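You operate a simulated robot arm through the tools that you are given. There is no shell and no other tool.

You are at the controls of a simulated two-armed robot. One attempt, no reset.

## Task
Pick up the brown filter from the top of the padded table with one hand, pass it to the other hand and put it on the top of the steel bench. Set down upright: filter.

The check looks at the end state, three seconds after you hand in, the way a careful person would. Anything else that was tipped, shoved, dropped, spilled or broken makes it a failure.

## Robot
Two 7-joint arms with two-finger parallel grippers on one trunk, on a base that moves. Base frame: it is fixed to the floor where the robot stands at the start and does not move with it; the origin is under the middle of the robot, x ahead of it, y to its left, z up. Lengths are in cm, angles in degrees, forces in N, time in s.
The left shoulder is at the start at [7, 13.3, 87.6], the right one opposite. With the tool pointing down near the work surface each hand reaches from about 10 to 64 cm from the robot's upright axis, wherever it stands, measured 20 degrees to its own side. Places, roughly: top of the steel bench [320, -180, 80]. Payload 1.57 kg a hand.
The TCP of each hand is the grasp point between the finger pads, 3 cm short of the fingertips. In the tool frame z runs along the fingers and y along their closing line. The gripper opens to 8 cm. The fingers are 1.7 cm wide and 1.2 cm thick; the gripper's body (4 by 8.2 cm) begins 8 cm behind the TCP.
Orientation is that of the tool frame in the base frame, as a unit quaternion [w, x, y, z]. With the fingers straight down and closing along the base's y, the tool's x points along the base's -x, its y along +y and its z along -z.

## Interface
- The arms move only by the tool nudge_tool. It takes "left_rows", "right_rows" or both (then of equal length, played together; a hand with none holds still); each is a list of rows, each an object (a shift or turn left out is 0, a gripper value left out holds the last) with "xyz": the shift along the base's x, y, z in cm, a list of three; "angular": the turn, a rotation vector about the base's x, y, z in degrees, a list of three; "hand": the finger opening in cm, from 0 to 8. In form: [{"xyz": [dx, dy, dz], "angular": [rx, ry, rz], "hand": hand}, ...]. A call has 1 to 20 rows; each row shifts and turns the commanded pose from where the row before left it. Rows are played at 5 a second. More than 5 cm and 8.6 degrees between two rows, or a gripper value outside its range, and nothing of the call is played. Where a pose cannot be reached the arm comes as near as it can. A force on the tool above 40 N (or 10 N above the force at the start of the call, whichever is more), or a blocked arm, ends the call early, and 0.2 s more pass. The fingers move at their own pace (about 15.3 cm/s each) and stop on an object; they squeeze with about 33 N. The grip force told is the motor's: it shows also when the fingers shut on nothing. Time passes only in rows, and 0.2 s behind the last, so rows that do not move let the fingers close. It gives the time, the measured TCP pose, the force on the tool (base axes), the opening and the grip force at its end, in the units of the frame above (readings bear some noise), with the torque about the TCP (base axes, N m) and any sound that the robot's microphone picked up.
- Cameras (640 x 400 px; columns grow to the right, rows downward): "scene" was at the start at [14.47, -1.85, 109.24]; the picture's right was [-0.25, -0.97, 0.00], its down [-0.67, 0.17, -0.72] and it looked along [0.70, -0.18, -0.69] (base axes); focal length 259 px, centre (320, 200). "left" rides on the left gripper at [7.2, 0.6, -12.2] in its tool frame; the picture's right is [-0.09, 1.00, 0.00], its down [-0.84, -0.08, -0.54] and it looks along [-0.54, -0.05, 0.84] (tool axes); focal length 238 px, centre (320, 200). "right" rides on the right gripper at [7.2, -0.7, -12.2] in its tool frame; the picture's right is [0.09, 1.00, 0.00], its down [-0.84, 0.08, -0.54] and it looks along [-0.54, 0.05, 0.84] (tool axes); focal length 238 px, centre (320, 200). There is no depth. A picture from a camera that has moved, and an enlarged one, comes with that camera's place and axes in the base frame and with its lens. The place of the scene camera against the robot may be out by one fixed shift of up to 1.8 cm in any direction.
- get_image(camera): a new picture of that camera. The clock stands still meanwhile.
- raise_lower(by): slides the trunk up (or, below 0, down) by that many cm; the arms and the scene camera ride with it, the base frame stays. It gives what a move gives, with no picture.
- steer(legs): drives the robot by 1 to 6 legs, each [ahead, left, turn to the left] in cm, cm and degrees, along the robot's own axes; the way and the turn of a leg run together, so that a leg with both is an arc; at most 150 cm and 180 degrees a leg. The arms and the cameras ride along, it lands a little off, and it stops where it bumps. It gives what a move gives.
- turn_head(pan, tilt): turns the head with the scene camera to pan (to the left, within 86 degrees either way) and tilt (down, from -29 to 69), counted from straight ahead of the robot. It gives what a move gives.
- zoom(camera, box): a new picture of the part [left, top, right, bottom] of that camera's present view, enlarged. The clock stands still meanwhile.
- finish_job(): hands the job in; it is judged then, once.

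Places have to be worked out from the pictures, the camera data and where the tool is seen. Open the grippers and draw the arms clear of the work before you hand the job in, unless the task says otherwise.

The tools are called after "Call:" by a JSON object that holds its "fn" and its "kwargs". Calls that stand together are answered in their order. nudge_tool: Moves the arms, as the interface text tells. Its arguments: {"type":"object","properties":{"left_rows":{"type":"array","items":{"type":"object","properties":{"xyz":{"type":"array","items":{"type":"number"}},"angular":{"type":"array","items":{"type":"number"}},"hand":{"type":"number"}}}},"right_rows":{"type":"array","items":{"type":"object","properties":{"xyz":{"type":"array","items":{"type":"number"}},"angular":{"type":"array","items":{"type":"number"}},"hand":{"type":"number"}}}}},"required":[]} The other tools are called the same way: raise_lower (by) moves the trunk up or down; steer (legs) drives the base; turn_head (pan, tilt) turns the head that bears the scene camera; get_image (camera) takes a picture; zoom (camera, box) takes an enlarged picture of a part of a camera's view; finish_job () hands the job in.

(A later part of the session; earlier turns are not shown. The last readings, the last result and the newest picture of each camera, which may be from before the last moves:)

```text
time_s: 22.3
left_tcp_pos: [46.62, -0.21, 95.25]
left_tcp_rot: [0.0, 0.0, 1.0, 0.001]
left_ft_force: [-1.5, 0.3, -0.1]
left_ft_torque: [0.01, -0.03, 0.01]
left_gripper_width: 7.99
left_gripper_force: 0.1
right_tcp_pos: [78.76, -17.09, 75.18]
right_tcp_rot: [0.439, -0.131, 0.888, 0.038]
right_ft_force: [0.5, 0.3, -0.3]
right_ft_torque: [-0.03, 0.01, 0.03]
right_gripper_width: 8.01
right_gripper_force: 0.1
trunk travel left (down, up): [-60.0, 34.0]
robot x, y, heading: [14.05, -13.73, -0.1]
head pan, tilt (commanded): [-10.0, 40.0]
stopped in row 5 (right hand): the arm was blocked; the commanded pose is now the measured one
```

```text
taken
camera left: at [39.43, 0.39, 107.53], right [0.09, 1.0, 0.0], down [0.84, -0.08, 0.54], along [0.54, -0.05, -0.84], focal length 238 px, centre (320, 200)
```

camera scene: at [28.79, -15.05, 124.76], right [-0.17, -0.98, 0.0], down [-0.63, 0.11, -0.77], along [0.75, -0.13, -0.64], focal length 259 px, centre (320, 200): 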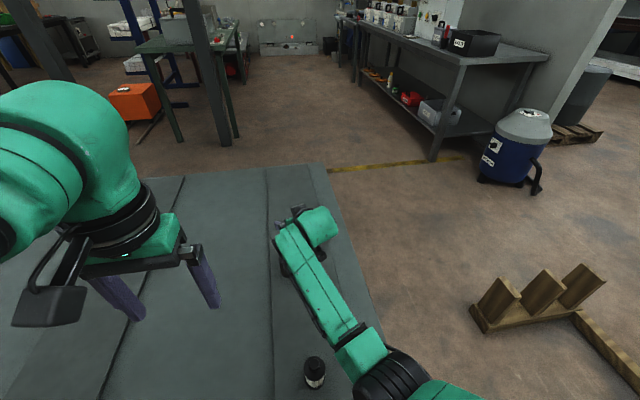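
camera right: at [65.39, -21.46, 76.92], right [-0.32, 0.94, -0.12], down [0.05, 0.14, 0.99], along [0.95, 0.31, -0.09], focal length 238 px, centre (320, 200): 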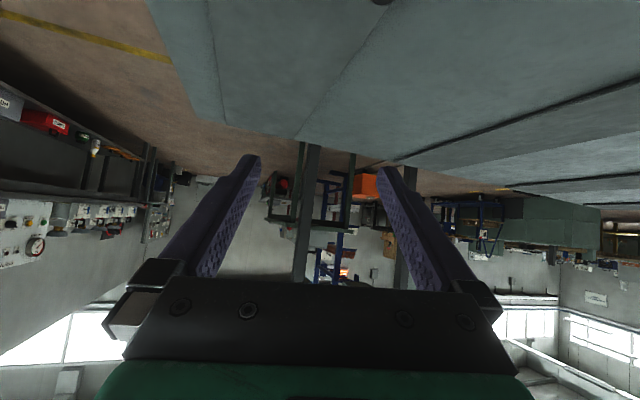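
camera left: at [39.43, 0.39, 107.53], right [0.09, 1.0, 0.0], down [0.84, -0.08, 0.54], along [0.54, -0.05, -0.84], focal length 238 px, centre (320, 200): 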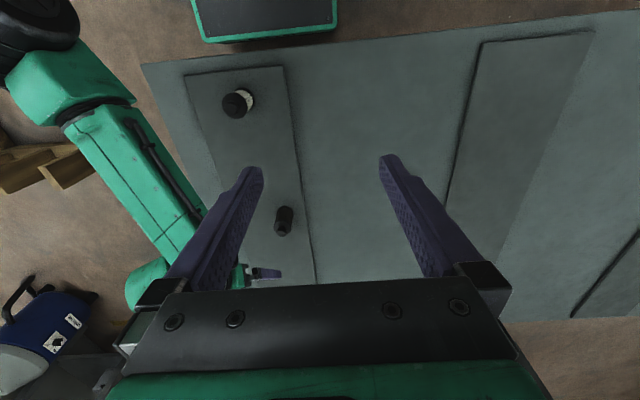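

Forces are zero and nothing touches, so it's a wrist joint limit. I'll turn the robot 9° left in place so the hand points naturally for this arm and the forearm stays clear of the white filter.

Call:
{"fn": "steer", "kwargs": {"legs": [[0, 0, 9]]}}

Call:
{"fn": "get_image", "kwargs": {"camera": "right"}}

Call:
{"fn": "get_image", "kwargs": {"camera": "scene"}}

```text
time_s: 23.3
left_tcp_pos: [44.24, 4.67, 95.23]
left_tcp_rot: [0.001, -0.078, 0.997, 0.001]
left_ft_force: [0.4, -0.5, -0.2]
left_ft_torque: [-0.02, 0.01, 0.01]
left_gripper_width: 8.0
left_gripper_force: 0.0
right_tcp_pos: [78.46, -7.02, 75.1]
right_tcp_rot: [0.433, -0.201, 0.876, 0.072]
right_ft_force: [0.4, 0.3, 0.5]
right_ft_torque: [0.0, -0.02, -0.01]
right_gripper_width: 7.98
right_gripper_force: 0.1
trunk travel left (down, up): [-60.0, 34.0]
robot x, y, heading: [13.83, -13.5, 9.1]
head pan, tilt (commanded): [-10.0, 40.0]
```

```text
taken
camera right: at [65.93, -13.24, 76.87], right [-0.46, 0.88, -0.12], down [0.03, 0.15, 0.99], along [0.89, 0.45, -0.09], focal length 238 px, centre (320, 200)
```

right: 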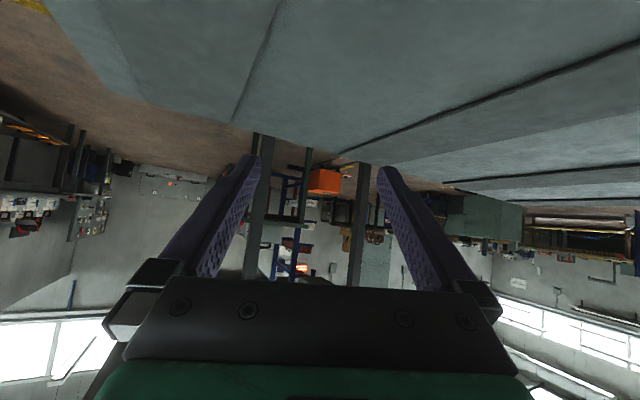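

```text
taken
camera scene: at [28.86, -12.89, 124.76], right [-0.02, -1.0, 0.0], down [-0.64, 0.01, -0.77], along [0.77, -0.01, -0.64], focal length 259 px, centre (320, 200)
```

scene: 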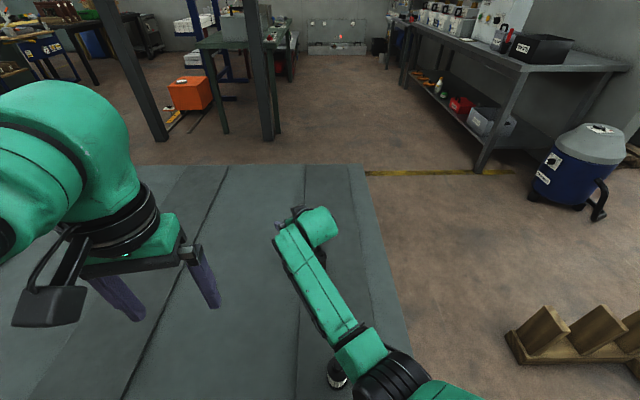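

The robot is now at heading 9°. I'll correct the right hand's orientation (pitch 52°, yaw about 14°, no roll), bring it back over the filter at a raised height, and check that it tracks.

Call:
{"fn": "nudge_tool", "kwargs": {"right_rows": [{"xyz": [0.2, -2.27, 1.0], "angular": [0.82, 0.43, -3.5], "hand": 8}, {"xyz": [0.2, -2.27, 1.0], "angular": [0.82, 0.43, -3.5]}, {"xyz": [0.2, -2.27, 1.0], "angular": [0.82, 0.43, -3.5]}, {"xyz": [0, 0, 0]}, {"xyz": [0, 0, 0]}]}}

Call:
{"fn": "get_image", "kwargs": {"camera": "scene"}}

Call:
{"fn": "get_image", "kwargs": {"camera": "left"}}

```text
time_s: 24.5
left_tcp_pos: [44.11, 4.62, 95.38]
left_tcp_rot: [0.0, -0.079, 0.997, 0.0]
left_ft_force: [0.0, 0.2, -0.3]
left_ft_torque: [0.01, 0.0, -0.04]
left_gripper_width: 8.02
left_gripper_force: 0.1
right_tcp_pos: [79.12, -13.55, 78.13]
right_tcp_rot: [0.433, -0.109, 0.893, 0.053]
right_ft_force: [-0.6, 0.3, 0.7]
right_ft_torque: [-0.03, 0.03, -0.01]
right_gripper_width: 7.99
right_gripper_force: 0.1
trunk travel left (down, up): [-60.0, 34.0]
robot x, y, heading: [14.32, -13.77, 9.1]
head pan, tilt (commanded): [-10.0, 40.0]
```

```text
taken
camera scene: at [28.87, -12.93, 124.76], right [-0.02, -1.0, 0.0], down [-0.64, 0.01, -0.77], along [0.77, -0.01, -0.64], focal length 259 px, centre (320, 200)
```

scene: 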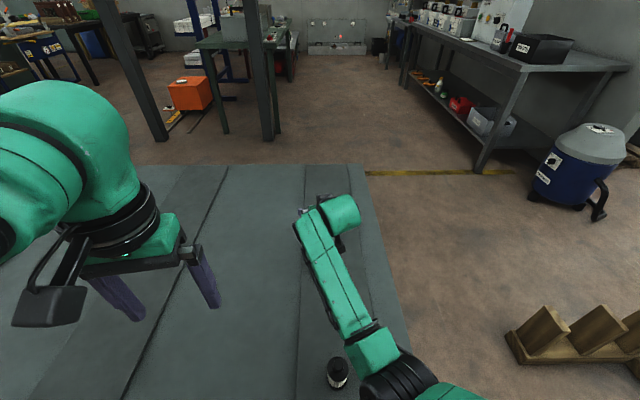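

```text
taken
camera left: at [36.89, 4.23, 107.53], right [-0.06, 1.0, 0.0], down [0.84, 0.05, 0.54], along [0.54, 0.04, -0.84], focal length 238 px, centre (320, 200)
```

left: 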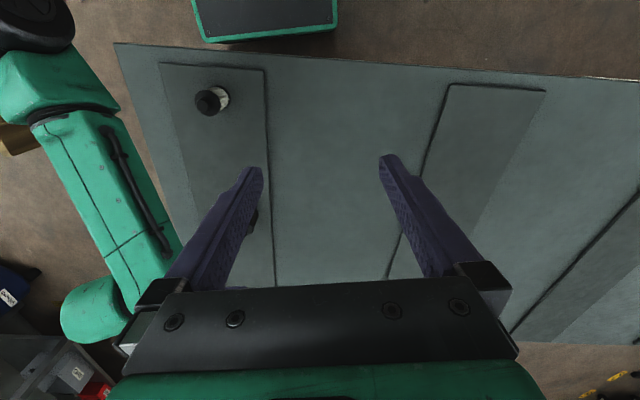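

The hand tracks exactly now and the forearm is clear. I'll lower the trunk 12 cm (hand to about z 66) and look.

Call:
{"fn": "raise_lower", "kwargs": {"by": -12}}

Call:
{"fn": "nudge_tool", "kwargs": {"right_rows": [{"xyz": [-0.1, -0.25, -2.5], "hand": 8}, {"xyz": [0, 0, -2.5]}, {"xyz": [0, 0, 0]}]}}

Call:
{"fn": "get_image", "kwargs": {"camera": "scene"}}

Call:
{"fn": "get_image", "kwargs": {"camera": "left"}}

Call:
{"fn": "get_image", "kwargs": {"camera": "right"}}

```text
time_s: 26.0
left_tcp_pos: [44.19, 4.63, 83.26]
left_tcp_rot: [-0.001, -0.078, 0.997, 0.0]
left_ft_force: [-0.5, 0.0, 0.9]
left_ft_torque: [-0.02, 0.0, 0.0]
left_gripper_width: 8.01
left_gripper_force: 0.1
right_tcp_pos: [79.25, -13.55, 66.24]
right_tcp_rot: [0.434, -0.11, 0.893, 0.054]
right_ft_force: [-0.7, -0.2, 0.1]
right_ft_torque: [0.02, 0.07, -0.01]
right_gripper_width: 8.0
right_gripper_force: 0.1
trunk travel left (down, up): [-48.0, 46.0]
robot x, y, heading: [14.03, -13.46, 9.0]
head pan, tilt (commanded): [-10.0, 40.0]
```

```text
time_s: 26.8
left_tcp_pos: [44.13, 4.66, 83.25]
left_tcp_rot: [0.0, -0.079, 0.997, 0.0]
left_ft_force: [-0.1, -0.7, -0.2]
left_ft_torque: [-0.02, -0.02, 0.01]
left_gripper_width: 8.03
left_gripper_force: 0.0
right_tcp_pos: [78.91, -13.82, 60.99]
right_tcp_rot: [0.434, -0.11, 0.893, 0.054]
right_ft_force: [0.1, 0.3, 0.7]
right_ft_torque: [-0.01, -0.04, 0.0]
right_gripper_width: 7.97
right_gripper_force: 0.0
trunk travel left (down, up): [-48.0, 46.0]
robot x, y, heading: [14.59, -13.68, 9.2]
head pan, tilt (commanded): [-10.0, 40.0]
```

```text
taken
camera scene: at [28.85, -12.91, 112.76], right [-0.02, -1.0, 0.0], down [-0.64, 0.01, -0.77], along [0.77, -0.01, -0.64], focal length 259 px, centre (320, 200)
```

scene: 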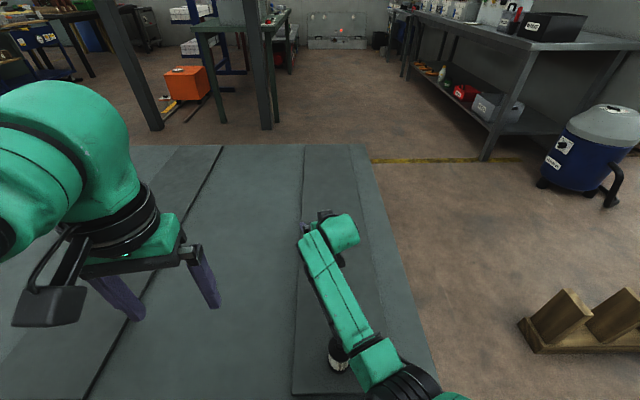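

```text
taken
camera left: at [36.88, 4.24, 95.53], right [-0.06, 1.0, 0.0], down [0.84, 0.05, 0.54], along [0.54, 0.04, -0.84], focal length 238 px, centre (320, 200)
```

left: 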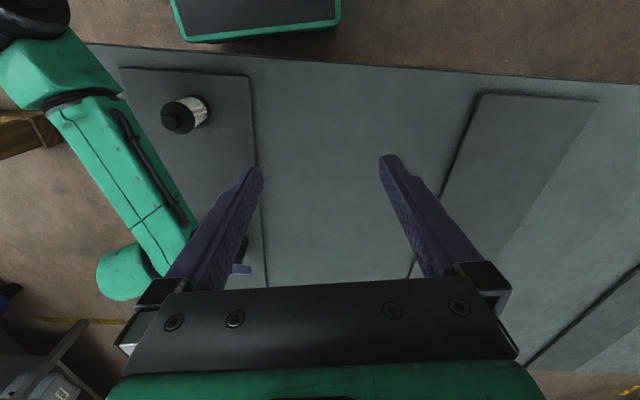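

```text
taken
camera right: at [65.47, -17.85, 62.96], right [-0.3, 0.95, -0.07], down [0.07, 0.1, 0.99], along [0.95, 0.29, -0.1], focal length 238 px, centre (320, 200)
```

right: 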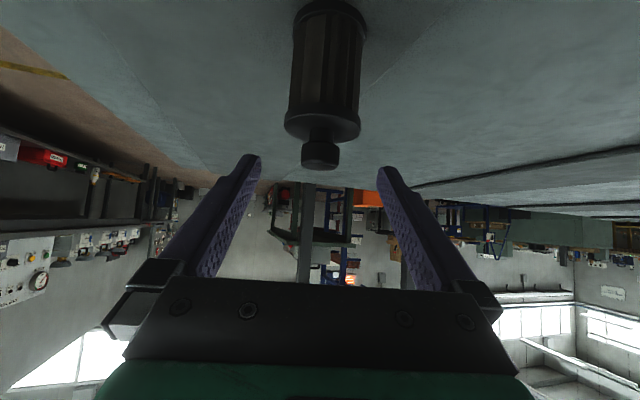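

The straddle is good, but the forearm's elbow end is around z 70 near the white filter. Raising the trunk 5 cm will lift the forearm while keeping the filter within reach; then I'll descend in checked steps.

Call:
{"fn": "raise_lower", "kwargs": {"by": 5}}

Call:
{"fn": "nudge_tool", "kwargs": {"right_rows": [{"xyz": [0, 0, -3], "hand": 8}, {"xyz": [0, 0, -3]}, {"xyz": [0, 0, -2]}, {"xyz": [0, 0, 0]}]}}

Call:
{"fn": "get_image", "kwargs": {"camera": "scene"}}

Call:
{"fn": "get_image", "kwargs": {"camera": "left"}}

Call:
{"fn": "get_image", "kwargs": {"camera": "right"}}

```text
time_s: 27.7
left_tcp_pos: [44.04, 4.72, 88.25]
left_tcp_rot: [-0.001, -0.078, 0.997, 0.0]
left_ft_force: [-0.1, -0.1, 0.1]
left_ft_torque: [-0.03, 0.0, 0.01]
left_gripper_width: 8.01
left_gripper_force: 0.0
right_tcp_pos: [78.88, -13.83, 66.06]
right_tcp_rot: [0.432, -0.11, 0.893, 0.054]
right_ft_force: [0.4, 0.0, -0.4]
right_ft_torque: [0.01, 0.02, 0.0]
right_gripper_width: 8.02
right_gripper_force: 0.1
trunk travel left (down, up): [-53.0, 41.0]
robot x, y, heading: [13.66, -13.93, 9.0]
head pan, tilt (commanded): [-10.0, 40.0]
```

```text
time_s: 28.7
left_tcp_pos: [44.12, 4.67, 88.47]
left_tcp_rot: [0.0, -0.079, 0.997, -0.001]
left_ft_force: [0.9, -0.3, -0.6]
left_ft_torque: [0.05, 0.0, 0.04]
left_gripper_width: 8.0
left_gripper_force: 0.0
right_tcp_pos: [78.9, -13.71, 57.96]
right_tcp_rot: [0.434, -0.11, 0.893, 0.054]
right_ft_force: [0.4, -0.4, -0.2]
right_ft_torque: [-0.01, 0.01, 0.02]
right_gripper_width: 8.0
right_gripper_force: 0.1
trunk travel left (down, up): [-53.0, 41.0]
robot x, y, heading: [13.98, -13.51, 9.0]
head pan, tilt (commanded): [-10.0, 40.0]
```

```text
taken
camera scene: at [28.85, -12.92, 117.76], right [-0.02, -1.0, 0.0], down [-0.64, 0.01, -0.77], along [0.77, -0.01, -0.64], focal length 259 px, centre (320, 200)
```

scene: 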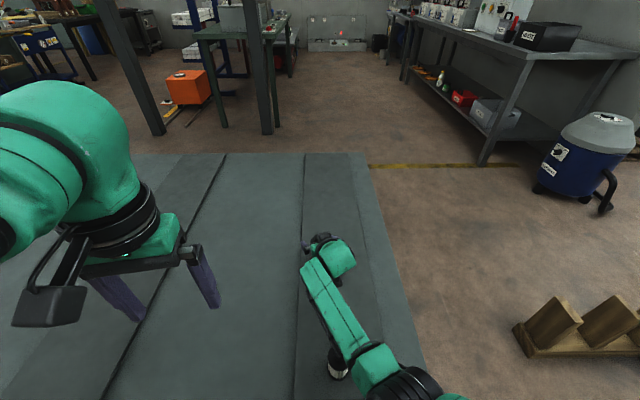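

```text
taken
camera left: at [36.89, 4.24, 100.53], right [-0.06, 1.0, 0.0], down [0.84, 0.05, 0.54], along [0.54, 0.04, -0.84], focal length 238 px, centre (320, 200)
```

left: 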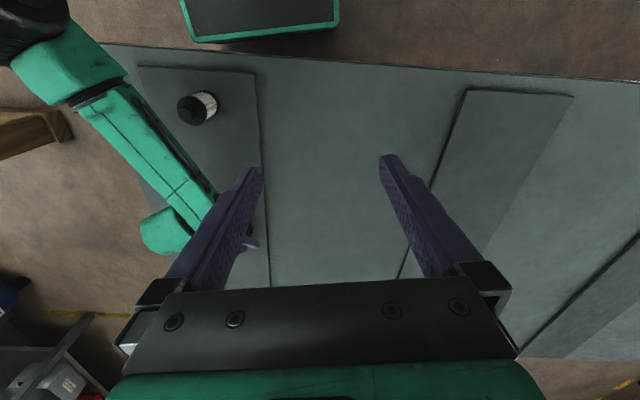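

```text
taken
camera right: at [65.48, -17.76, 59.87], right [-0.3, 0.95, -0.07], down [0.07, 0.1, 0.99], along [0.95, 0.29, -0.1], focal length 238 px, centre (320, 200)
```

right: 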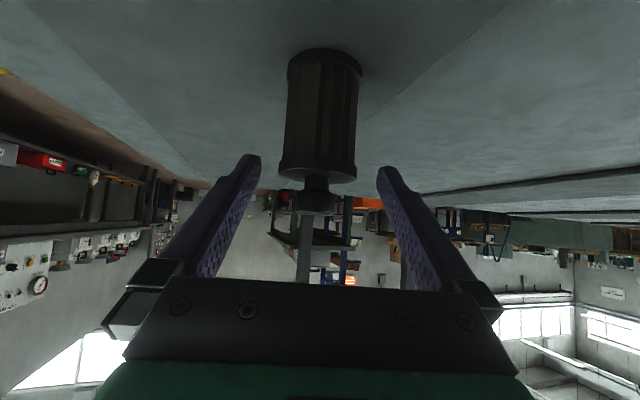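

The forearm now stays at about z 71, clear of the white filter, and the filter is centred between the fingers. I'll descend the last 3.7 cm to mid-body.

Call:
{"fn": "nudge_tool", "kwargs": {"right_rows": [{"xyz": [0, -0.05, -1.9], "hand": 8}, {"xyz": [0, -0.05, -1.8]}, {"xyz": [0, 0, 0]}]}}

Call:
{"fn": "get_image", "kwargs": {"camera": "right"}}

Call:
{"fn": "get_image", "kwargs": {"camera": "left"}}

Call:
{"fn": "get_image", "kwargs": {"camera": "scene"}}

```text
time_s: 29.5
left_tcp_pos: [43.93, 4.74, 88.19]
left_tcp_rot: [0.0, -0.077, 0.997, -0.001]
left_ft_force: [-0.4, 0.2, -0.3]
left_ft_torque: [-0.02, 0.0, 0.0]
left_gripper_width: 8.0
left_gripper_force: 0.0
right_tcp_pos: [78.99, -13.84, 54.37]
right_tcp_rot: [0.434, -0.109, 0.893, 0.053]
right_ft_force: [0.3, -0.2, -1.1]
right_ft_torque: [0.0, -0.02, -0.04]
right_gripper_width: 7.99
right_gripper_force: 0.1
trunk travel left (down, up): [-53.0, 41.0]
robot x, y, heading: [13.98, -13.39, 9.4]
head pan, tilt (commanded): [-10.0, 40.0]
```

```text
taken
camera right: at [65.49, -17.92, 56.27], right [-0.3, 0.95, -0.07], down [0.07, 0.1, 0.99], along [0.95, 0.29, -0.1], focal length 238 px, centre (320, 200)
```

right: 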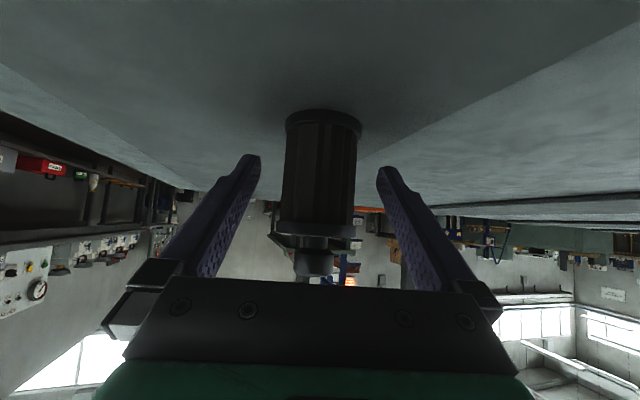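

```text
taken
camera left: at [36.88, 4.24, 100.53], right [-0.06, 1.0, 0.0], down [0.84, 0.05, 0.54], along [0.54, 0.04, -0.84], focal length 238 px, centre (320, 200)
```

left: 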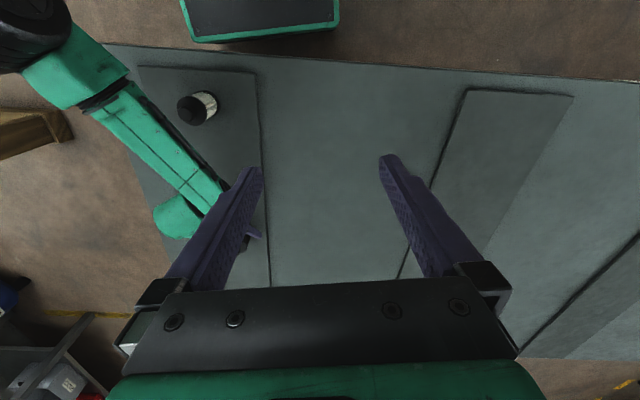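

```text
taken
camera scene: at [28.85, -12.92, 117.76], right [-0.02, -1.0, 0.0], down [-0.64, 0.01, -0.77], along [0.77, -0.01, -0.64], focal length 259 px, centre (320, 200)
```

scene: 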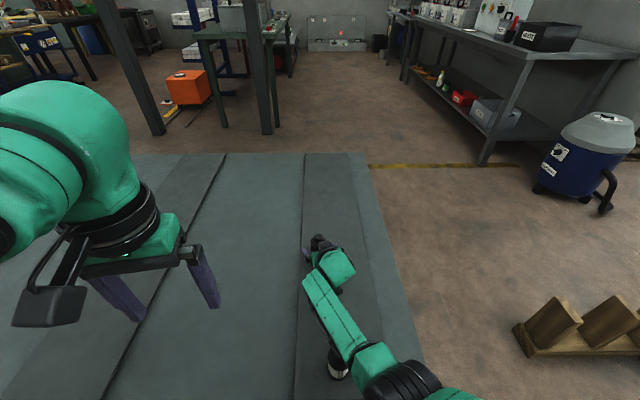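

The filter is between the fingers with the base at about z 50. I'll close the right gripper on the body.

Call:
{"fn": "nudge_tool", "kwargs": {"right_rows": [{"hand": 5.4}, {"hand": 5.0}, {"hand": 0}, {"hand": 0}, {"hand": 0}]}}

Call:
{"fn": "get_image", "kwargs": {"camera": "right"}}

```text
time_s: 30.7
left_tcp_pos: [44.17, 4.81, 88.35]
left_tcp_rot: [0.0, -0.078, 0.997, 0.0]
left_ft_force: [0.2, -0.1, 0.4]
left_ft_torque: [0.03, 0.01, -0.01]
left_gripper_width: 8.01
left_gripper_force: 0.0
right_tcp_pos: [78.76, -13.93, 54.49]
right_tcp_rot: [0.433, -0.11, 0.893, 0.053]
right_ft_force: [-0.5, -0.4, 0.9]
right_ft_torque: [0.0, 0.01, 0.05]
right_gripper_width: 4.41
right_gripper_force: 32.8
trunk travel left (down, up): [-53.0, 41.0]
robot x, y, heading: [14.23, -14.14, 9.3]
head pan, tilt (commanded): [-10.0, 40.0]
```

```text
taken
camera right: at [65.48, -17.92, 56.27], right [-0.3, 0.95, -0.07], down [0.07, 0.1, 0.99], along [0.95, 0.29, -0.1], focal length 238 px, centre (320, 200)
```

right: 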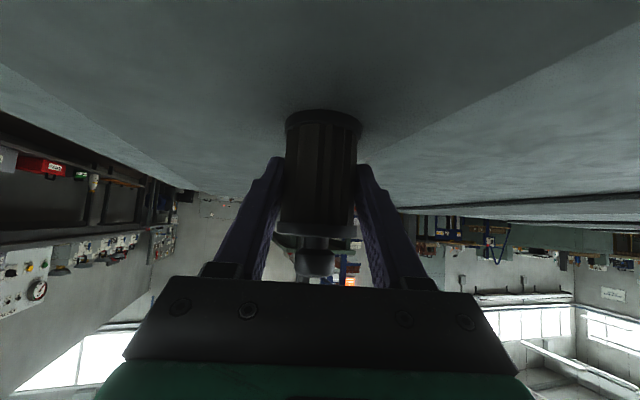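

Gripped at 4.4 cm with 33 N. I'll lift straight up, first a little, then further, and check the hold.

Call:
{"fn": "nudge_tool", "kwargs": {"right_rows": [{"xyz": [0, 0, 1.5], "hand": 0}, {"xyz": [0, 0, 3]}, {"xyz": [0, 0, 3]}, {"xyz": [0, 0, 3]}, {"xyz": [0, 0, 3]}, {"xyz": [0, 0, 3]}, {"xyz": [0, 0, 0]}]}}

Call:
{"fn": "get_image", "kwargs": {"camera": "right"}}

Call:
{"fn": "get_image", "kwargs": {"camera": "scene"}}

```text
time_s: 32.3
left_tcp_pos: [44.19, 4.66, 88.26]
left_tcp_rot: [-0.001, -0.078, 0.997, 0.0]
left_ft_force: [0.2, 0.0, -0.8]
left_ft_torque: [-0.03, -0.01, -0.01]
left_gripper_width: 8.0
left_gripper_force: 0.1
right_tcp_pos: [78.87, -14.09, 70.79]
right_tcp_rot: [0.433, -0.109, 0.893, 0.053]
right_ft_force: [-0.9, 0.1, 0.0]
right_ft_torque: [0.01, -0.03, -0.03]
right_gripper_width: 2.23
right_gripper_force: 33.1
trunk travel left (down, up): [-53.0, 41.0]
robot x, y, heading: [13.84, -13.81, 9.1]
head pan, tilt (commanded): [-10.0, 40.0]
```

```text
taken
camera right: at [65.51, -18.03, 72.71], right [-0.3, 0.95, -0.07], down [0.07, 0.1, 0.99], along [0.95, 0.29, -0.1], focal length 238 px, centre (320, 200)
```

right: 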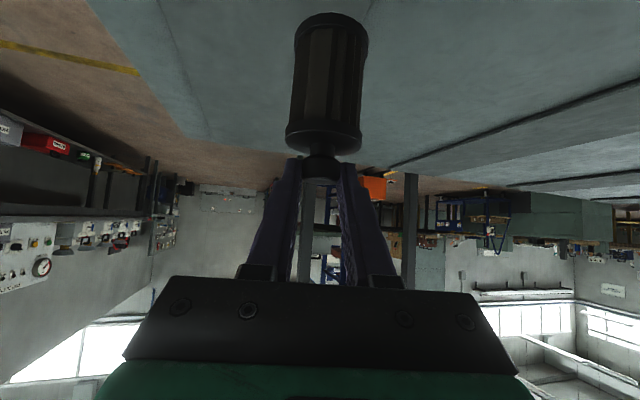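

```text
taken
camera scene: at [28.9, -12.92, 117.76], right [-0.02, -1.0, 0.0], down [-0.64, 0.01, -0.77], along [0.77, -0.01, -0.64], focal length 259 px, centre (320, 200)
```

scene: 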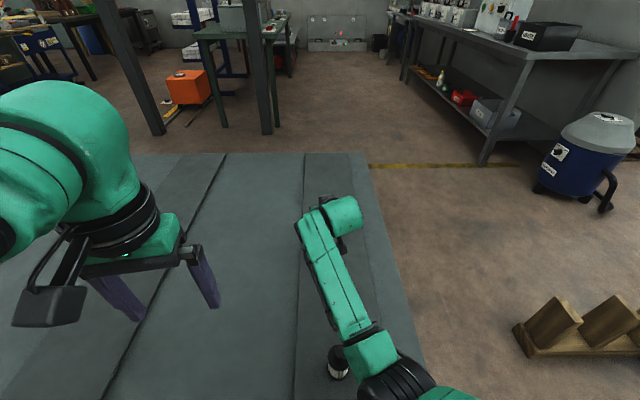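

The width dropped to 2.2 cm: the body slid and the fingers now seem to hold the filter by its knob. I'll zoom in to judge how it is held before moving on.

Call:
{"fn": "zoom", "kwargs": {"camera": "right", "box": [240, 0, 420, 300]}}

Call:
{"fn": "zoom", "kwargs": {"camera": "left", "box": [60, 40, 300, 290]}}

Call:
{"fn": "zoom", "kwargs": {"camera": "scene", "box": [260, 170, 400, 300]}}

```text
1.33 times, centred on (330, 150) of right
camera zoom: at [65.51, -18.03, 72.71], right [-0.3, 0.95, -0.07], down [0.07, 0.1, 0.99], along [0.95, 0.29, -0.1], focal length 318 px, centre (307, 267)
```

zoom: 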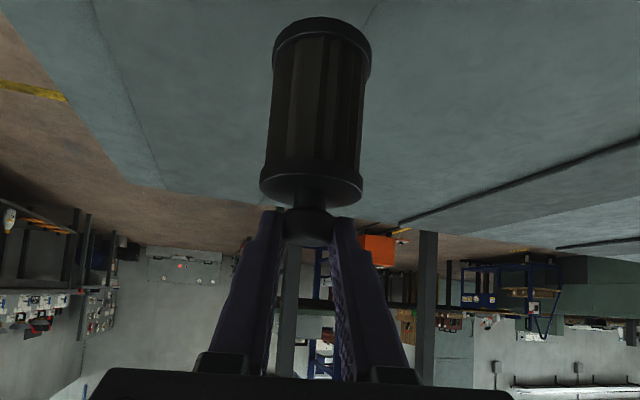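

```text
1.60 times, centred on (180, 165) of left
camera zoom: at [36.92, 4.23, 100.52], right [-0.06, 1.0, 0.0], down [0.84, 0.05, 0.54], along [0.54, 0.04, -0.84], focal length 381 px, centre (544, 256)
```

zoom: 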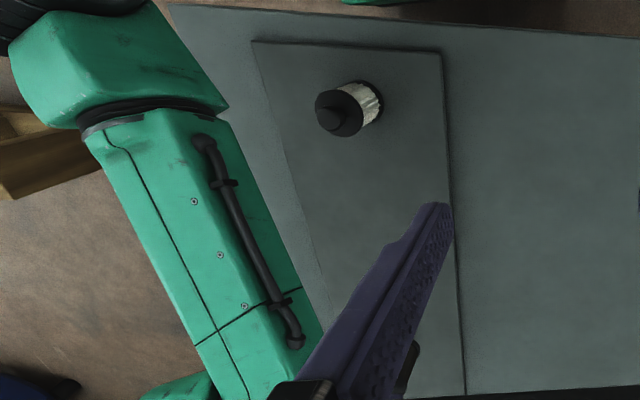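

```text
3.08 times, centred on (330, 235) of scene
camera zoom: at [28.9, -12.92, 117.76], right [-0.02, -1.0, 0.0], down [-0.64, 0.01, -0.77], along [0.77, -0.01, -0.64], focal length 796 px, centre (289, 92)
```

zoom: 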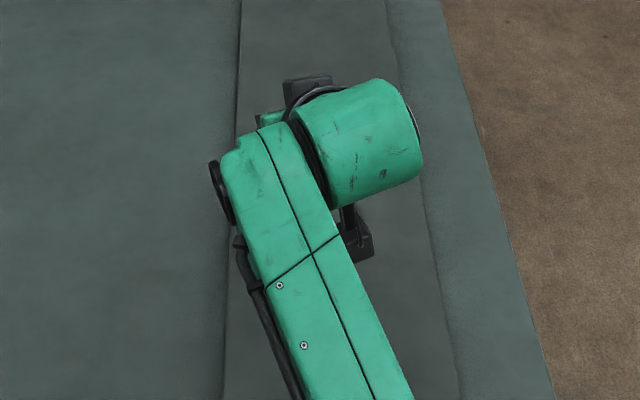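

The filter hangs upright from its knob at the fingertips, with its base about 10 cm above the pad. That grip isn't trustworthy, so I'll lower it gently toward the pad and check for further slip.

Call:
{"fn": "nudge_tool", "kwargs": {"right_rows": [{"xyz": [0, 0, -1], "hand": 0}, {"xyz": [0, 0, -2]}, {"xyz": [0, 0, -2]}, {"xyz": [0, 0, -2]}, {"xyz": [0, 0, -1]}, {"xyz": [0, 0, 0]}]}}

Call:
{"fn": "get_image", "kwargs": {"camera": "right"}}

Call:
{"fn": "get_image", "kwargs": {"camera": "left"}}

```text
time_s: 33.7
left_tcp_pos: [44.16, 4.55, 88.35]
left_tcp_rot: [-0.002, -0.079, 0.997, 0.0]
left_ft_force: [-0.2, -0.3, 0.0]
left_ft_torque: [-0.01, -0.03, 0.02]
left_gripper_width: 8.0
left_gripper_force: 0.1
right_tcp_pos: [78.9, -13.83, 62.71]
right_tcp_rot: [0.432, -0.11, 0.893, 0.054]
right_ft_force: [-0.3, 0.0, -1.6]
right_ft_torque: [0.01, 0.0, -0.04]
right_gripper_width: 2.23
right_gripper_force: 33.6
trunk travel left (down, up): [-53.0, 41.0]
robot x, y, heading: [13.62, -13.91, 8.9]
head pan, tilt (commanded): [-10.0, 40.0]
```

```text
taken
camera right: at [65.47, -17.85, 64.69], right [-0.3, 0.95, -0.07], down [0.07, 0.1, 0.99], along [0.95, 0.29, -0.1], focal length 238 px, centre (320, 200)
```

right: 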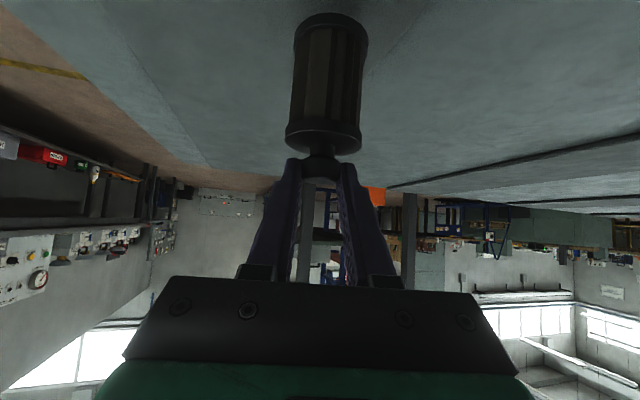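

```text
taken
camera left: at [36.91, 4.24, 100.53], right [-0.06, 1.0, 0.0], down [0.84, 0.05, 0.54], along [0.54, 0.04, -0.84], focal length 238 px, centre (320, 200)
```

left: 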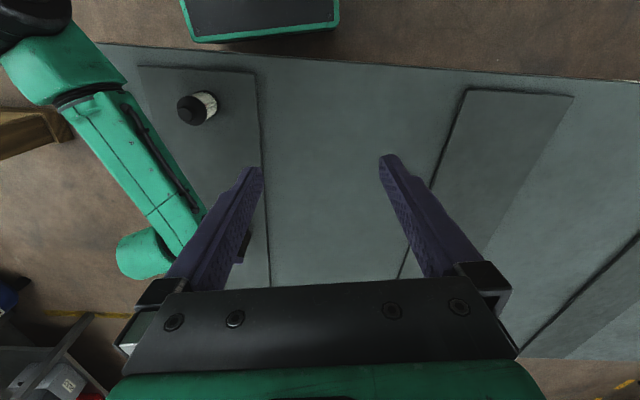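

The filter hasn't moved in the grip, so the knob hold is firm; the base is about 2 cm above the pad. I'll take still readings to sense its weight before deciding how to re-grip.

Call:
{"fn": "nudge_tool", "kwargs": {"right_rows": [{"hand": 0}]}}

Call:
{"fn": "nudge_tool", "kwargs": {"right_rows": [{"hand": 0}]}}

Call:
{"fn": "nudge_tool", "kwargs": {"right_rows": [{"hand": 0}]}}

Call:
{"fn": "zoom", "kwargs": {"camera": "right", "box": [260, 0, 380, 200]}}

```text
time_s: 34.1
left_tcp_pos: [44.12, 4.65, 88.33]
left_tcp_rot: [-0.001, -0.079, 0.997, 0.001]
left_ft_force: [0.4, 0.3, -1.5]
left_ft_torque: [0.01, -0.01, 0.02]
left_gripper_width: 8.01
left_gripper_force: 0.1
right_tcp_pos: [78.91, -13.78, 62.75]
right_tcp_rot: [0.432, -0.111, 0.893, 0.055]
right_ft_force: [0.3, -0.2, -1.1]
right_ft_torque: [0.01, 0.04, -0.01]
right_gripper_width: 2.23
right_gripper_force: 33.0
trunk travel left (down, up): [-53.0, 41.0]
robot x, y, heading: [14.05, -13.48, 8.9]
head pan, tilt (commanded): [-10.0, 40.0]
```

```text
time_s: 34.5
left_tcp_pos: [44.19, 4.74, 88.3]
left_tcp_rot: [-0.002, -0.079, 0.997, 0.0]
left_ft_force: [-0.5, 0.8, -0.1]
left_ft_torque: [-0.04, -0.01, 0.03]
left_gripper_width: 7.97
left_gripper_force: 0.0
right_tcp_pos: [78.91, -13.83, 62.87]
right_tcp_rot: [0.433, -0.11, 0.893, 0.054]
right_ft_force: [0.4, -0.1, -1.7]
right_ft_torque: [0.02, 0.01, 0.01]
right_gripper_width: 2.25
right_gripper_force: 33.2
trunk travel left (down, up): [-53.0, 41.0]
robot x, y, heading: [13.89, -13.77, 8.9]
head pan, tilt (commanded): [-10.0, 40.0]
```

```text
time_s: 34.9
left_tcp_pos: [44.14, 4.8, 88.28]
left_tcp_rot: [-0.001, -0.079, 0.997, -0.001]
left_ft_force: [0.7, -1.2, 0.1]
left_ft_torque: [-0.02, 0.0, 0.01]
left_gripper_width: 8.02
left_gripper_force: 0.0
right_tcp_pos: [78.89, -13.98, 62.87]
right_tcp_rot: [0.433, -0.11, 0.893, 0.054]
right_ft_force: [-0.1, -0.1, -0.6]
right_ft_torque: [-0.02, -0.01, -0.02]
right_gripper_width: 2.23
right_gripper_force: 32.3
trunk travel left (down, up): [-53.0, 41.0]
robot x, y, heading: [13.69, -13.65, 9.0]
head pan, tilt (commanded): [-10.0, 40.0]
```

```text
2.00 times, centred on (320, 100) of right
camera zoom: at [65.54, -17.89, 64.78], right [-0.3, 0.95, -0.07], down [0.07, 0.1, 0.99], along [0.95, 0.29, -0.1], focal length 477 px, centre (320, 400)
```

zoom: 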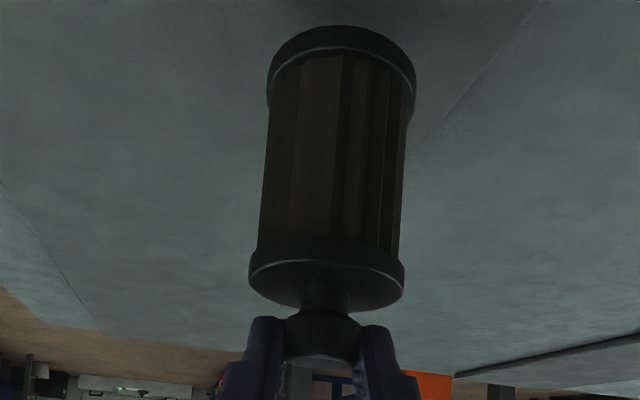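

It weighs only about 0.1 kg and the knob hold is steady, but it is right at the fingertips. I'll set it back down on the pad in small steps and re-grip the knob better from straight above.

Call:
{"fn": "nudge_tool", "kwargs": {"right_rows": [{"xyz": [0, 0, -0.8], "hand": 0}, {"xyz": [0, 0, -0.7]}, {"xyz": [0, 0, 0]}]}}

Call:
{"fn": "nudge_tool", "kwargs": {"right_rows": [{"xyz": [0, 0, -0.3], "hand": 0}, {"xyz": [0, 0, 0]}]}}

Call:
{"fn": "nudge_tool", "kwargs": {"right_rows": [{"xyz": [0, 0, -0.2], "hand": 0}, {"xyz": [0, 0, 0]}]}}

Call:
{"fn": "get_image", "kwargs": {"camera": "right"}}

```text
time_s: 35.7
left_tcp_pos: [44.18, 4.71, 88.25]
left_tcp_rot: [-0.001, -0.079, 0.997, 0.0]
left_ft_force: [0.2, -0.4, 0.5]
left_ft_torque: [0.02, 0.02, -0.02]
left_gripper_width: 7.99
left_gripper_force: 0.0
right_tcp_pos: [78.98, -13.91, 61.41]
right_tcp_rot: [0.433, -0.109, 0.893, 0.053]
right_ft_force: [-1.2, -0.3, 0.4]
right_ft_torque: [0.03, 0.0, 0.02]
right_gripper_width: 2.22
right_gripper_force: 32.8
trunk travel left (down, up): [-53.0, 41.0]
robot x, y, heading: [14.04, -13.75, 9.1]
head pan, tilt (commanded): [-10.0, 40.0]
```

```text
time_s: 36.3
left_tcp_pos: [44.18, 4.62, 88.36]
left_tcp_rot: [-0.001, -0.079, 0.997, 0.0]
left_ft_force: [0.4, 0.6, -0.1]
left_ft_torque: [0.03, 0.0, 0.03]
left_gripper_width: 8.01
left_gripper_force: 0.1
right_tcp_pos: [78.84, -13.85, 60.97]
right_tcp_rot: [0.433, -0.11, 0.893, 0.053]
right_ft_force: [-0.1, 0.0, -1.4]
right_ft_torque: [-0.02, -0.01, 0.04]
right_gripper_width: 2.23
right_gripper_force: 33.0
trunk travel left (down, up): [-53.0, 41.0]
robot x, y, heading: [13.97, -13.69, 8.9]
head pan, tilt (commanded): [-10.0, 40.0]
```

```text
time_s: 36.9
left_tcp_pos: [44.13, 4.73, 88.21]
left_tcp_rot: [-0.001, -0.079, 0.997, 0.0]
left_ft_force: [1.0, 0.2, -0.1]
left_ft_torque: [-0.02, 0.03, -0.01]
left_gripper_width: 7.99
left_gripper_force: 0.2
right_tcp_pos: [78.91, -13.97, 60.78]
right_tcp_rot: [0.433, -0.111, 0.893, 0.054]
right_ft_force: [-0.3, 0.1, -0.9]
right_ft_torque: [0.01, 0.04, 0.02]
right_gripper_width: 2.24
right_gripper_force: 32.8
trunk travel left (down, up): [-53.0, 41.0]
robot x, y, heading: [13.92, -13.26, 9.2]
head pan, tilt (commanded): [-10.0, 40.0]
```

```text
taken
camera right: at [65.46, -17.99, 62.74], right [-0.3, 0.95, -0.07], down [0.07, 0.1, 0.99], along [0.95, 0.29, -0.1], focal length 238 px, centre (320, 200)
```

right: 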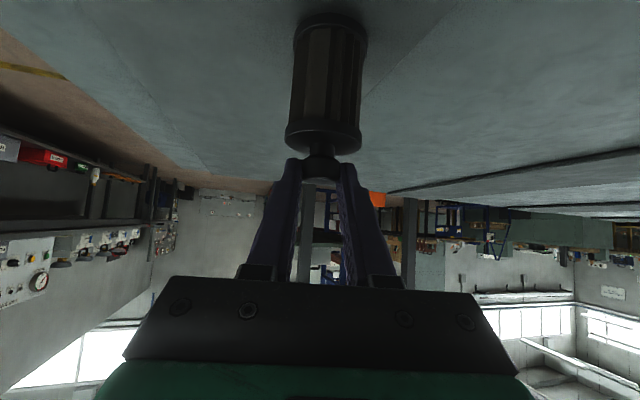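

Comparing with the pre-grasp views, the base is still about 0.7 cm above the pad. I'll keep lowering in small steps while watching the force.

Call:
{"fn": "nudge_tool", "kwargs": {"right_rows": [{"xyz": [0, 0, -0.3], "hand": 0}, {"xyz": [0, 0, -0.2]}, {"xyz": [0, 0, 0]}]}}

Call:
{"fn": "nudge_tool", "kwargs": {"right_rows": [{"xyz": [0, 0, -0.2], "hand": 0}, {"xyz": [0, 0, 0]}]}}

Call:
{"fn": "zoom", "kwargs": {"camera": "right", "box": [260, 0, 380, 200]}}

```text
time_s: 37.7
left_tcp_pos: [44.1, 4.65, 88.38]
left_tcp_rot: [-0.001, -0.078, 0.997, -0.001]
left_ft_force: [-0.9, -0.3, -0.9]
left_ft_torque: [0.0, 0.01, 0.02]
left_gripper_width: 8.02
left_gripper_force: 0.0
right_tcp_pos: [78.87, -13.93, 60.22]
right_tcp_rot: [0.432, -0.11, 0.893, 0.053]
right_ft_force: [-0.1, 0.2, -1.3]
right_ft_torque: [0.0, 0.01, -0.01]
right_gripper_width: 2.22
right_gripper_force: 32.5
trunk travel left (down, up): [-53.0, 41.0]
robot x, y, heading: [14.09, -13.73, 8.9]
head pan, tilt (commanded): [-10.0, 40.0]
```

```text
time_s: 38.3
left_tcp_pos: [44.19, 4.63, 88.27]
left_tcp_rot: [-0.001, -0.079, 0.997, 0.0]
left_ft_force: [-0.2, 0.5, -0.2]
left_ft_torque: [-0.03, 0.02, 0.01]
left_gripper_width: 8.01
left_gripper_force: 0.0
right_tcp_pos: [78.94, -13.85, 60.12]
right_tcp_rot: [0.433, -0.11, 0.893, 0.054]
right_ft_force: [0.3, 0.6, -1.1]
right_ft_torque: [-0.04, 0.02, -0.02]
right_gripper_width: 2.24
right_gripper_force: 33.3
trunk travel left (down, up): [-53.0, 41.0]
robot x, y, heading: [13.76, -13.64, 9.0]
head pan, tilt (commanded): [-10.0, 40.0]
```

```text
2.00 times, centred on (320, 100) of right
camera zoom: at [65.47, -17.96, 62.01], right [-0.3, 0.95, -0.07], down [0.07, 0.1, 0.99], along [0.95, 0.29, -0.1], focal length 477 px, centre (320, 400)
```

zoom: 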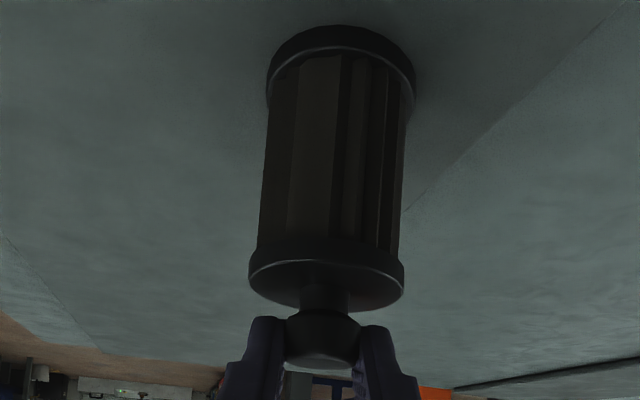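

The base is nearly at the pad (within about 2 mm). I'll use a few more tiny steps to touch down.

Call:
{"fn": "nudge_tool", "kwargs": {"right_rows": [{"xyz": [0, 0, -0.15], "hand": 0}, {"xyz": [0, 0, 0]}]}}

Call:
{"fn": "nudge_tool", "kwargs": {"right_rows": [{"xyz": [0, 0, -0.15], "hand": 0}, {"xyz": [0, 0, 0]}]}}

Call:
{"fn": "zoom", "kwargs": {"camera": "right", "box": [260, 0, 380, 200]}}

```text
time_s: 38.9
left_tcp_pos: [44.18, 4.73, 88.45]
left_tcp_rot: [0.0, -0.079, 0.997, 0.0]
left_ft_force: [0.0, -0.4, -0.2]
left_ft_torque: [0.0, 0.02, 0.01]
left_gripper_width: 8.01
left_gripper_force: 0.1
right_tcp_pos: [78.93, -14.0, 60.1]
right_tcp_rot: [0.433, -0.11, 0.893, 0.054]
right_ft_force: [0.5, 0.8, 1.4]
right_ft_torque: [-0.08, -0.01, -0.01]
right_gripper_width: 2.22
right_gripper_force: 33.3
trunk travel left (down, up): [-53.0, 41.0]
robot x, y, heading: [13.78, -13.82, 8.8]
head pan, tilt (commanded): [-10.0, 40.0]
```

```text
time_s: 39.5
left_tcp_pos: [43.96, 4.63, 88.28]
left_tcp_rot: [0.0, -0.079, 0.997, 0.0]
left_ft_force: [0.1, -0.6, 0.0]
left_ft_torque: [0.0, -0.02, 0.0]
left_gripper_width: 8.01
left_gripper_force: 0.1
right_tcp_pos: [78.85, -13.85, 60.04]
right_tcp_rot: [0.435, -0.11, 0.892, 0.054]
right_ft_force: [0.9, -0.3, 7.2]
right_ft_torque: [-0.08, -0.09, -0.01]
right_gripper_width: 2.22
right_gripper_force: 33.5
trunk travel left (down, up): [-53.0, 41.0]
robot x, y, heading: [13.61, -13.69, 9.1]
head pan, tilt (commanded): [-10.0, 40.0]
```

```text
2.00 times, centred on (320, 100) of right
camera zoom: at [65.41, -17.94, 61.92], right [-0.3, 0.95, -0.07], down [0.07, 0.1, 0.99], along [0.95, 0.29, -0.09], focal length 477 px, centre (320, 400)
```

zoom: 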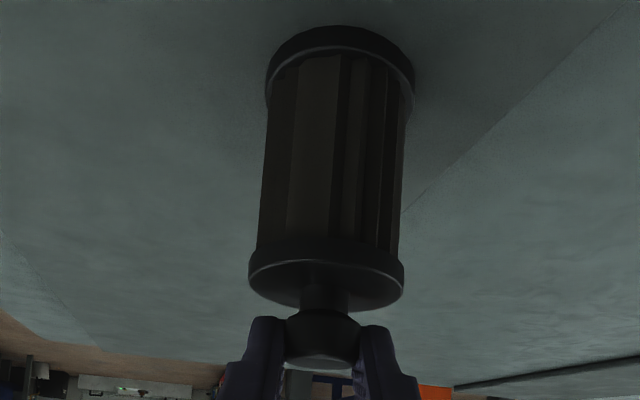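

The base touched down (7 N up). I'll ease off slightly, open the right hand, and retreat straight up.

Call:
{"fn": "nudge_tool", "kwargs": {"right_rows": [{"xyz": [0, 0, 0.2], "hand": 0}, {"xyz": [0, 0, 0]}, {"hand": 4}, {"hand": 6}, {"xyz": [0, 0, 2]}, {"xyz": [0, 0, 3]}, {"xyz": [0, 0, 4]}, {"xyz": [0, 0, 4]}, {"xyz": [0, 0, 0]}]}}

Call:
{"fn": "get_image", "kwargs": {"camera": "right"}}

Call:
{"fn": "get_image", "kwargs": {"camera": "left"}}

```text
time_s: 41.5
left_tcp_pos: [44.13, 4.57, 88.21]
left_tcp_rot: [0.0, -0.079, 0.997, 0.0]
left_ft_force: [0.2, 0.8, -0.4]
left_ft_torque: [0.01, 0.01, 0.04]
left_gripper_width: 7.98
left_gripper_force: 0.0
right_tcp_pos: [78.98, -14.03, 72.93]
right_tcp_rot: [0.433, -0.11, 0.893, 0.055]
right_ft_force: [0.4, 0.4, -0.3]
right_ft_torque: [0.02, -0.01, 0.03]
right_gripper_width: 6.0
right_gripper_force: 0.0
trunk travel left (down, up): [-53.0, 41.0]
robot x, y, heading: [13.63, -13.71, 9.1]
head pan, tilt (commanded): [-10.0, 40.0]
```

```text
taken
camera right: at [65.43, -18.09, 74.93], right [-0.3, 0.95, -0.07], down [0.07, 0.09, 0.99], along [0.95, 0.29, -0.1], focal length 238 px, centre (320, 200)
```

right: 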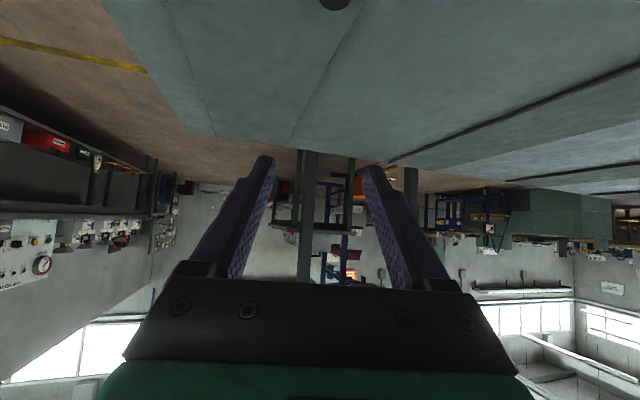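

```text
taken
camera left: at [36.91, 4.23, 100.53], right [-0.06, 1.0, 0.0], down [0.84, 0.05, 0.54], along [0.54, 0.04, -0.84], focal length 238 px, centre (320, 200)
```

left: 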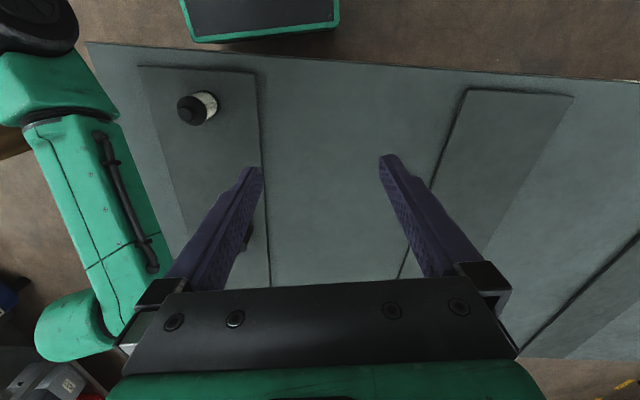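

The filter stands upright on the pad. I'll re-grip the knob with the pads more fully on it, about 0.6 cm lower than before, staying just above the cap.

Call:
{"fn": "nudge_tool", "kwargs": {"right_rows": [{"xyz": [-0.2, 0.05, -4], "hand": 6}, {"xyz": [0, 0, -4]}, {"xyz": [0, 0, -3]}, {"xyz": [0, 0, -1.5]}, {"xyz": [0, 0, -0.9]}, {"xyz": [0, 0, 0]}]}}

Call:
{"fn": "zoom", "kwargs": {"camera": "right", "box": [220, 0, 420, 250]}}

```text
time_s: 42.9
left_tcp_pos: [44.08, 4.73, 88.25]
left_tcp_rot: [0.0, -0.078, 0.997, 0.0]
left_ft_force: [0.4, -0.7, 0.8]
left_ft_torque: [0.0, 0.05, -0.03]
left_gripper_width: 8.0
left_gripper_force: 0.1
right_tcp_pos: [78.52, -13.96, 59.46]
right_tcp_rot: [0.433, -0.109, 0.893, 0.054]
right_ft_force: [0.0, 0.7, 0.2]
right_ft_torque: [-0.01, -0.01, 0.02]
right_gripper_width: 6.01
right_gripper_force: 0.1
trunk travel left (down, up): [-53.0, 41.0]
robot x, y, heading: [13.88, -13.32, 8.9]
head pan, tilt (commanded): [-10.0, 40.0]
```

```text
1.60 times, centred on (320, 125) of right
camera zoom: at [65.23, -18.0, 61.45], right [-0.3, 0.95, -0.07], down [0.07, 0.1, 0.99], along [0.95, 0.29, -0.1], focal length 381 px, centre (320, 320)
```

zoom: 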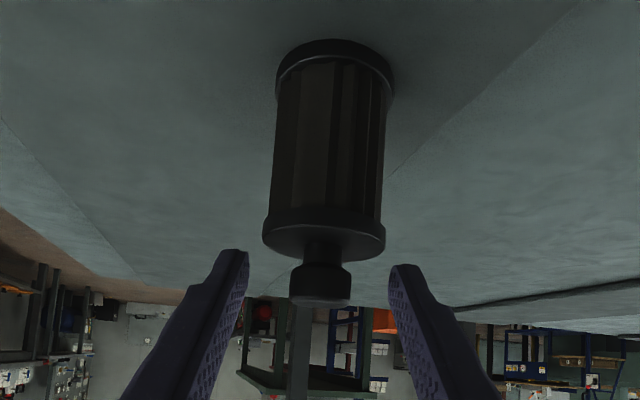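

The knob is centred with the fingertips overlapping it just above the cap. I'll close.

Call:
{"fn": "nudge_tool", "kwargs": {"right_rows": [{"hand": 3.2}, {"hand": 0}, {"hand": 0}, {"hand": 0}]}}

Call:
{"fn": "zoom", "kwargs": {"camera": "right", "box": [220, 0, 420, 250]}}

```text
time_s: 43.9
left_tcp_pos: [44.13, 4.71, 88.29]
left_tcp_rot: [0.0, -0.079, 0.997, 0.0]
left_ft_force: [0.3, -0.9, -0.3]
left_ft_torque: [0.02, 0.02, -0.02]
left_gripper_width: 7.99
left_gripper_force: 0.1
right_tcp_pos: [78.73, -13.92, 59.51]
right_tcp_rot: [0.432, -0.112, 0.893, 0.055]
right_ft_force: [-0.1, 0.6, -0.9]
right_ft_torque: [0.04, 0.03, 0.02]
right_gripper_width: 2.25
right_gripper_force: 32.6
trunk travel left (down, up): [-53.0, 41.0]
robot x, y, heading: [14.44, -13.99, 9.1]
head pan, tilt (commanded): [-10.0, 40.0]
```

```text
1.60 times, centred on (320, 125) of right
camera zoom: at [65.25, -18.01, 61.48], right [-0.3, 0.95, -0.07], down [0.07, 0.1, 0.99], along [0.95, 0.29, -0.1], focal length 381 px, centre (320, 320)
```

zoom: 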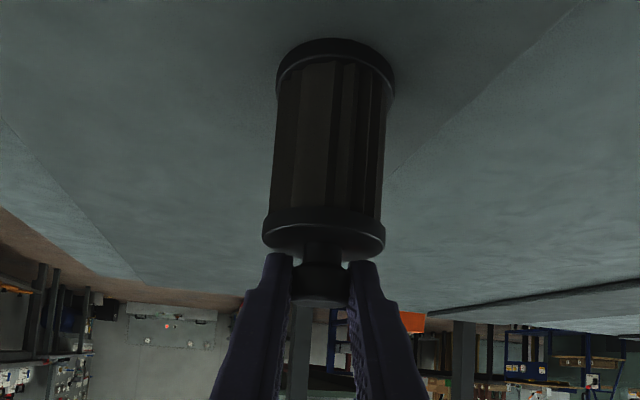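

Gripped on the knob at 2.25 cm. I'll lift gently and check for slip.

Call:
{"fn": "nudge_tool", "kwargs": {"right_rows": [{"xyz": [0, 0, 0.3], "hand": 0}, {"xyz": [0, 0, 0.7]}, {"xyz": [0, 0, 1.2]}, {"xyz": [0, 0, 1.8]}, {"xyz": [0, 0, 2]}, {"xyz": [0, 0, 2]}, {"xyz": [0, 0, 2]}, {"xyz": [0, 0, 2]}, {"xyz": [0, 0, 1]}, {"xyz": [0, 0, 0]}]}}

Call:
{"fn": "zoom", "kwargs": {"camera": "right", "box": [220, 0, 420, 250]}}

Call:
{"fn": "get_image", "kwargs": {"camera": "left"}}

```text
time_s: 46.1
left_tcp_pos: [44.15, 4.8, 88.23]
left_tcp_rot: [-0.001, -0.078, 0.997, -0.001]
left_ft_force: [-0.2, 0.9, 0.6]
left_ft_torque: [0.01, -0.03, 0.01]
left_gripper_width: 8.0
left_gripper_force: 0.1
right_tcp_pos: [78.7, -13.63, 72.94]
right_tcp_rot: [0.433, -0.11, 0.893, 0.055]
right_ft_force: [0.0, 0.4, 0.5]
right_ft_torque: [0.0, 0.01, 0.01]
right_gripper_width: 2.25
right_gripper_force: 32.5
trunk travel left (down, up): [-53.0, 41.0]
robot x, y, heading: [13.99, -13.78, 9.2]
head pan, tilt (commanded): [-10.0, 40.0]
```

```text
1.60 times, centred on (320, 125) of right
camera zoom: at [65.27, -17.84, 74.77], right [-0.3, 0.95, -0.07], down [0.07, 0.09, 0.99], along [0.95, 0.29, -0.1], focal length 381 px, centre (320, 320)
```

zoom: 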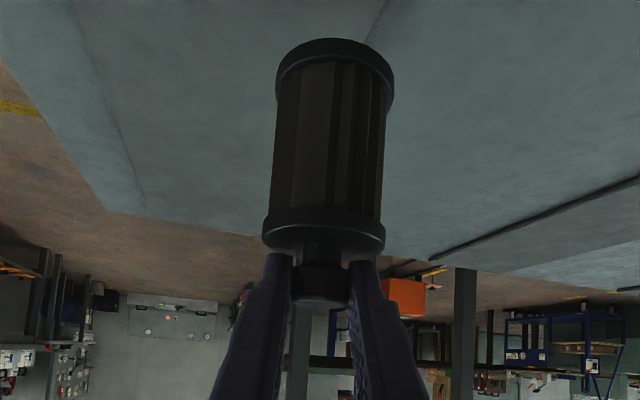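

```text
taken
camera left: at [36.91, 4.24, 100.53], right [-0.06, 1.0, 0.0], down [0.84, 0.05, 0.54], along [0.54, 0.04, -0.84], focal length 238 px, centre (320, 200)
```

left: 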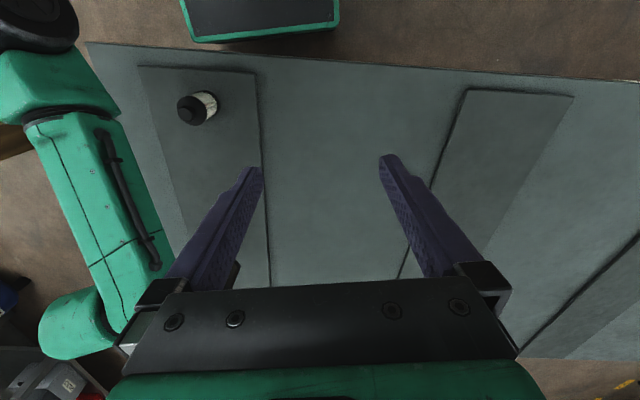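

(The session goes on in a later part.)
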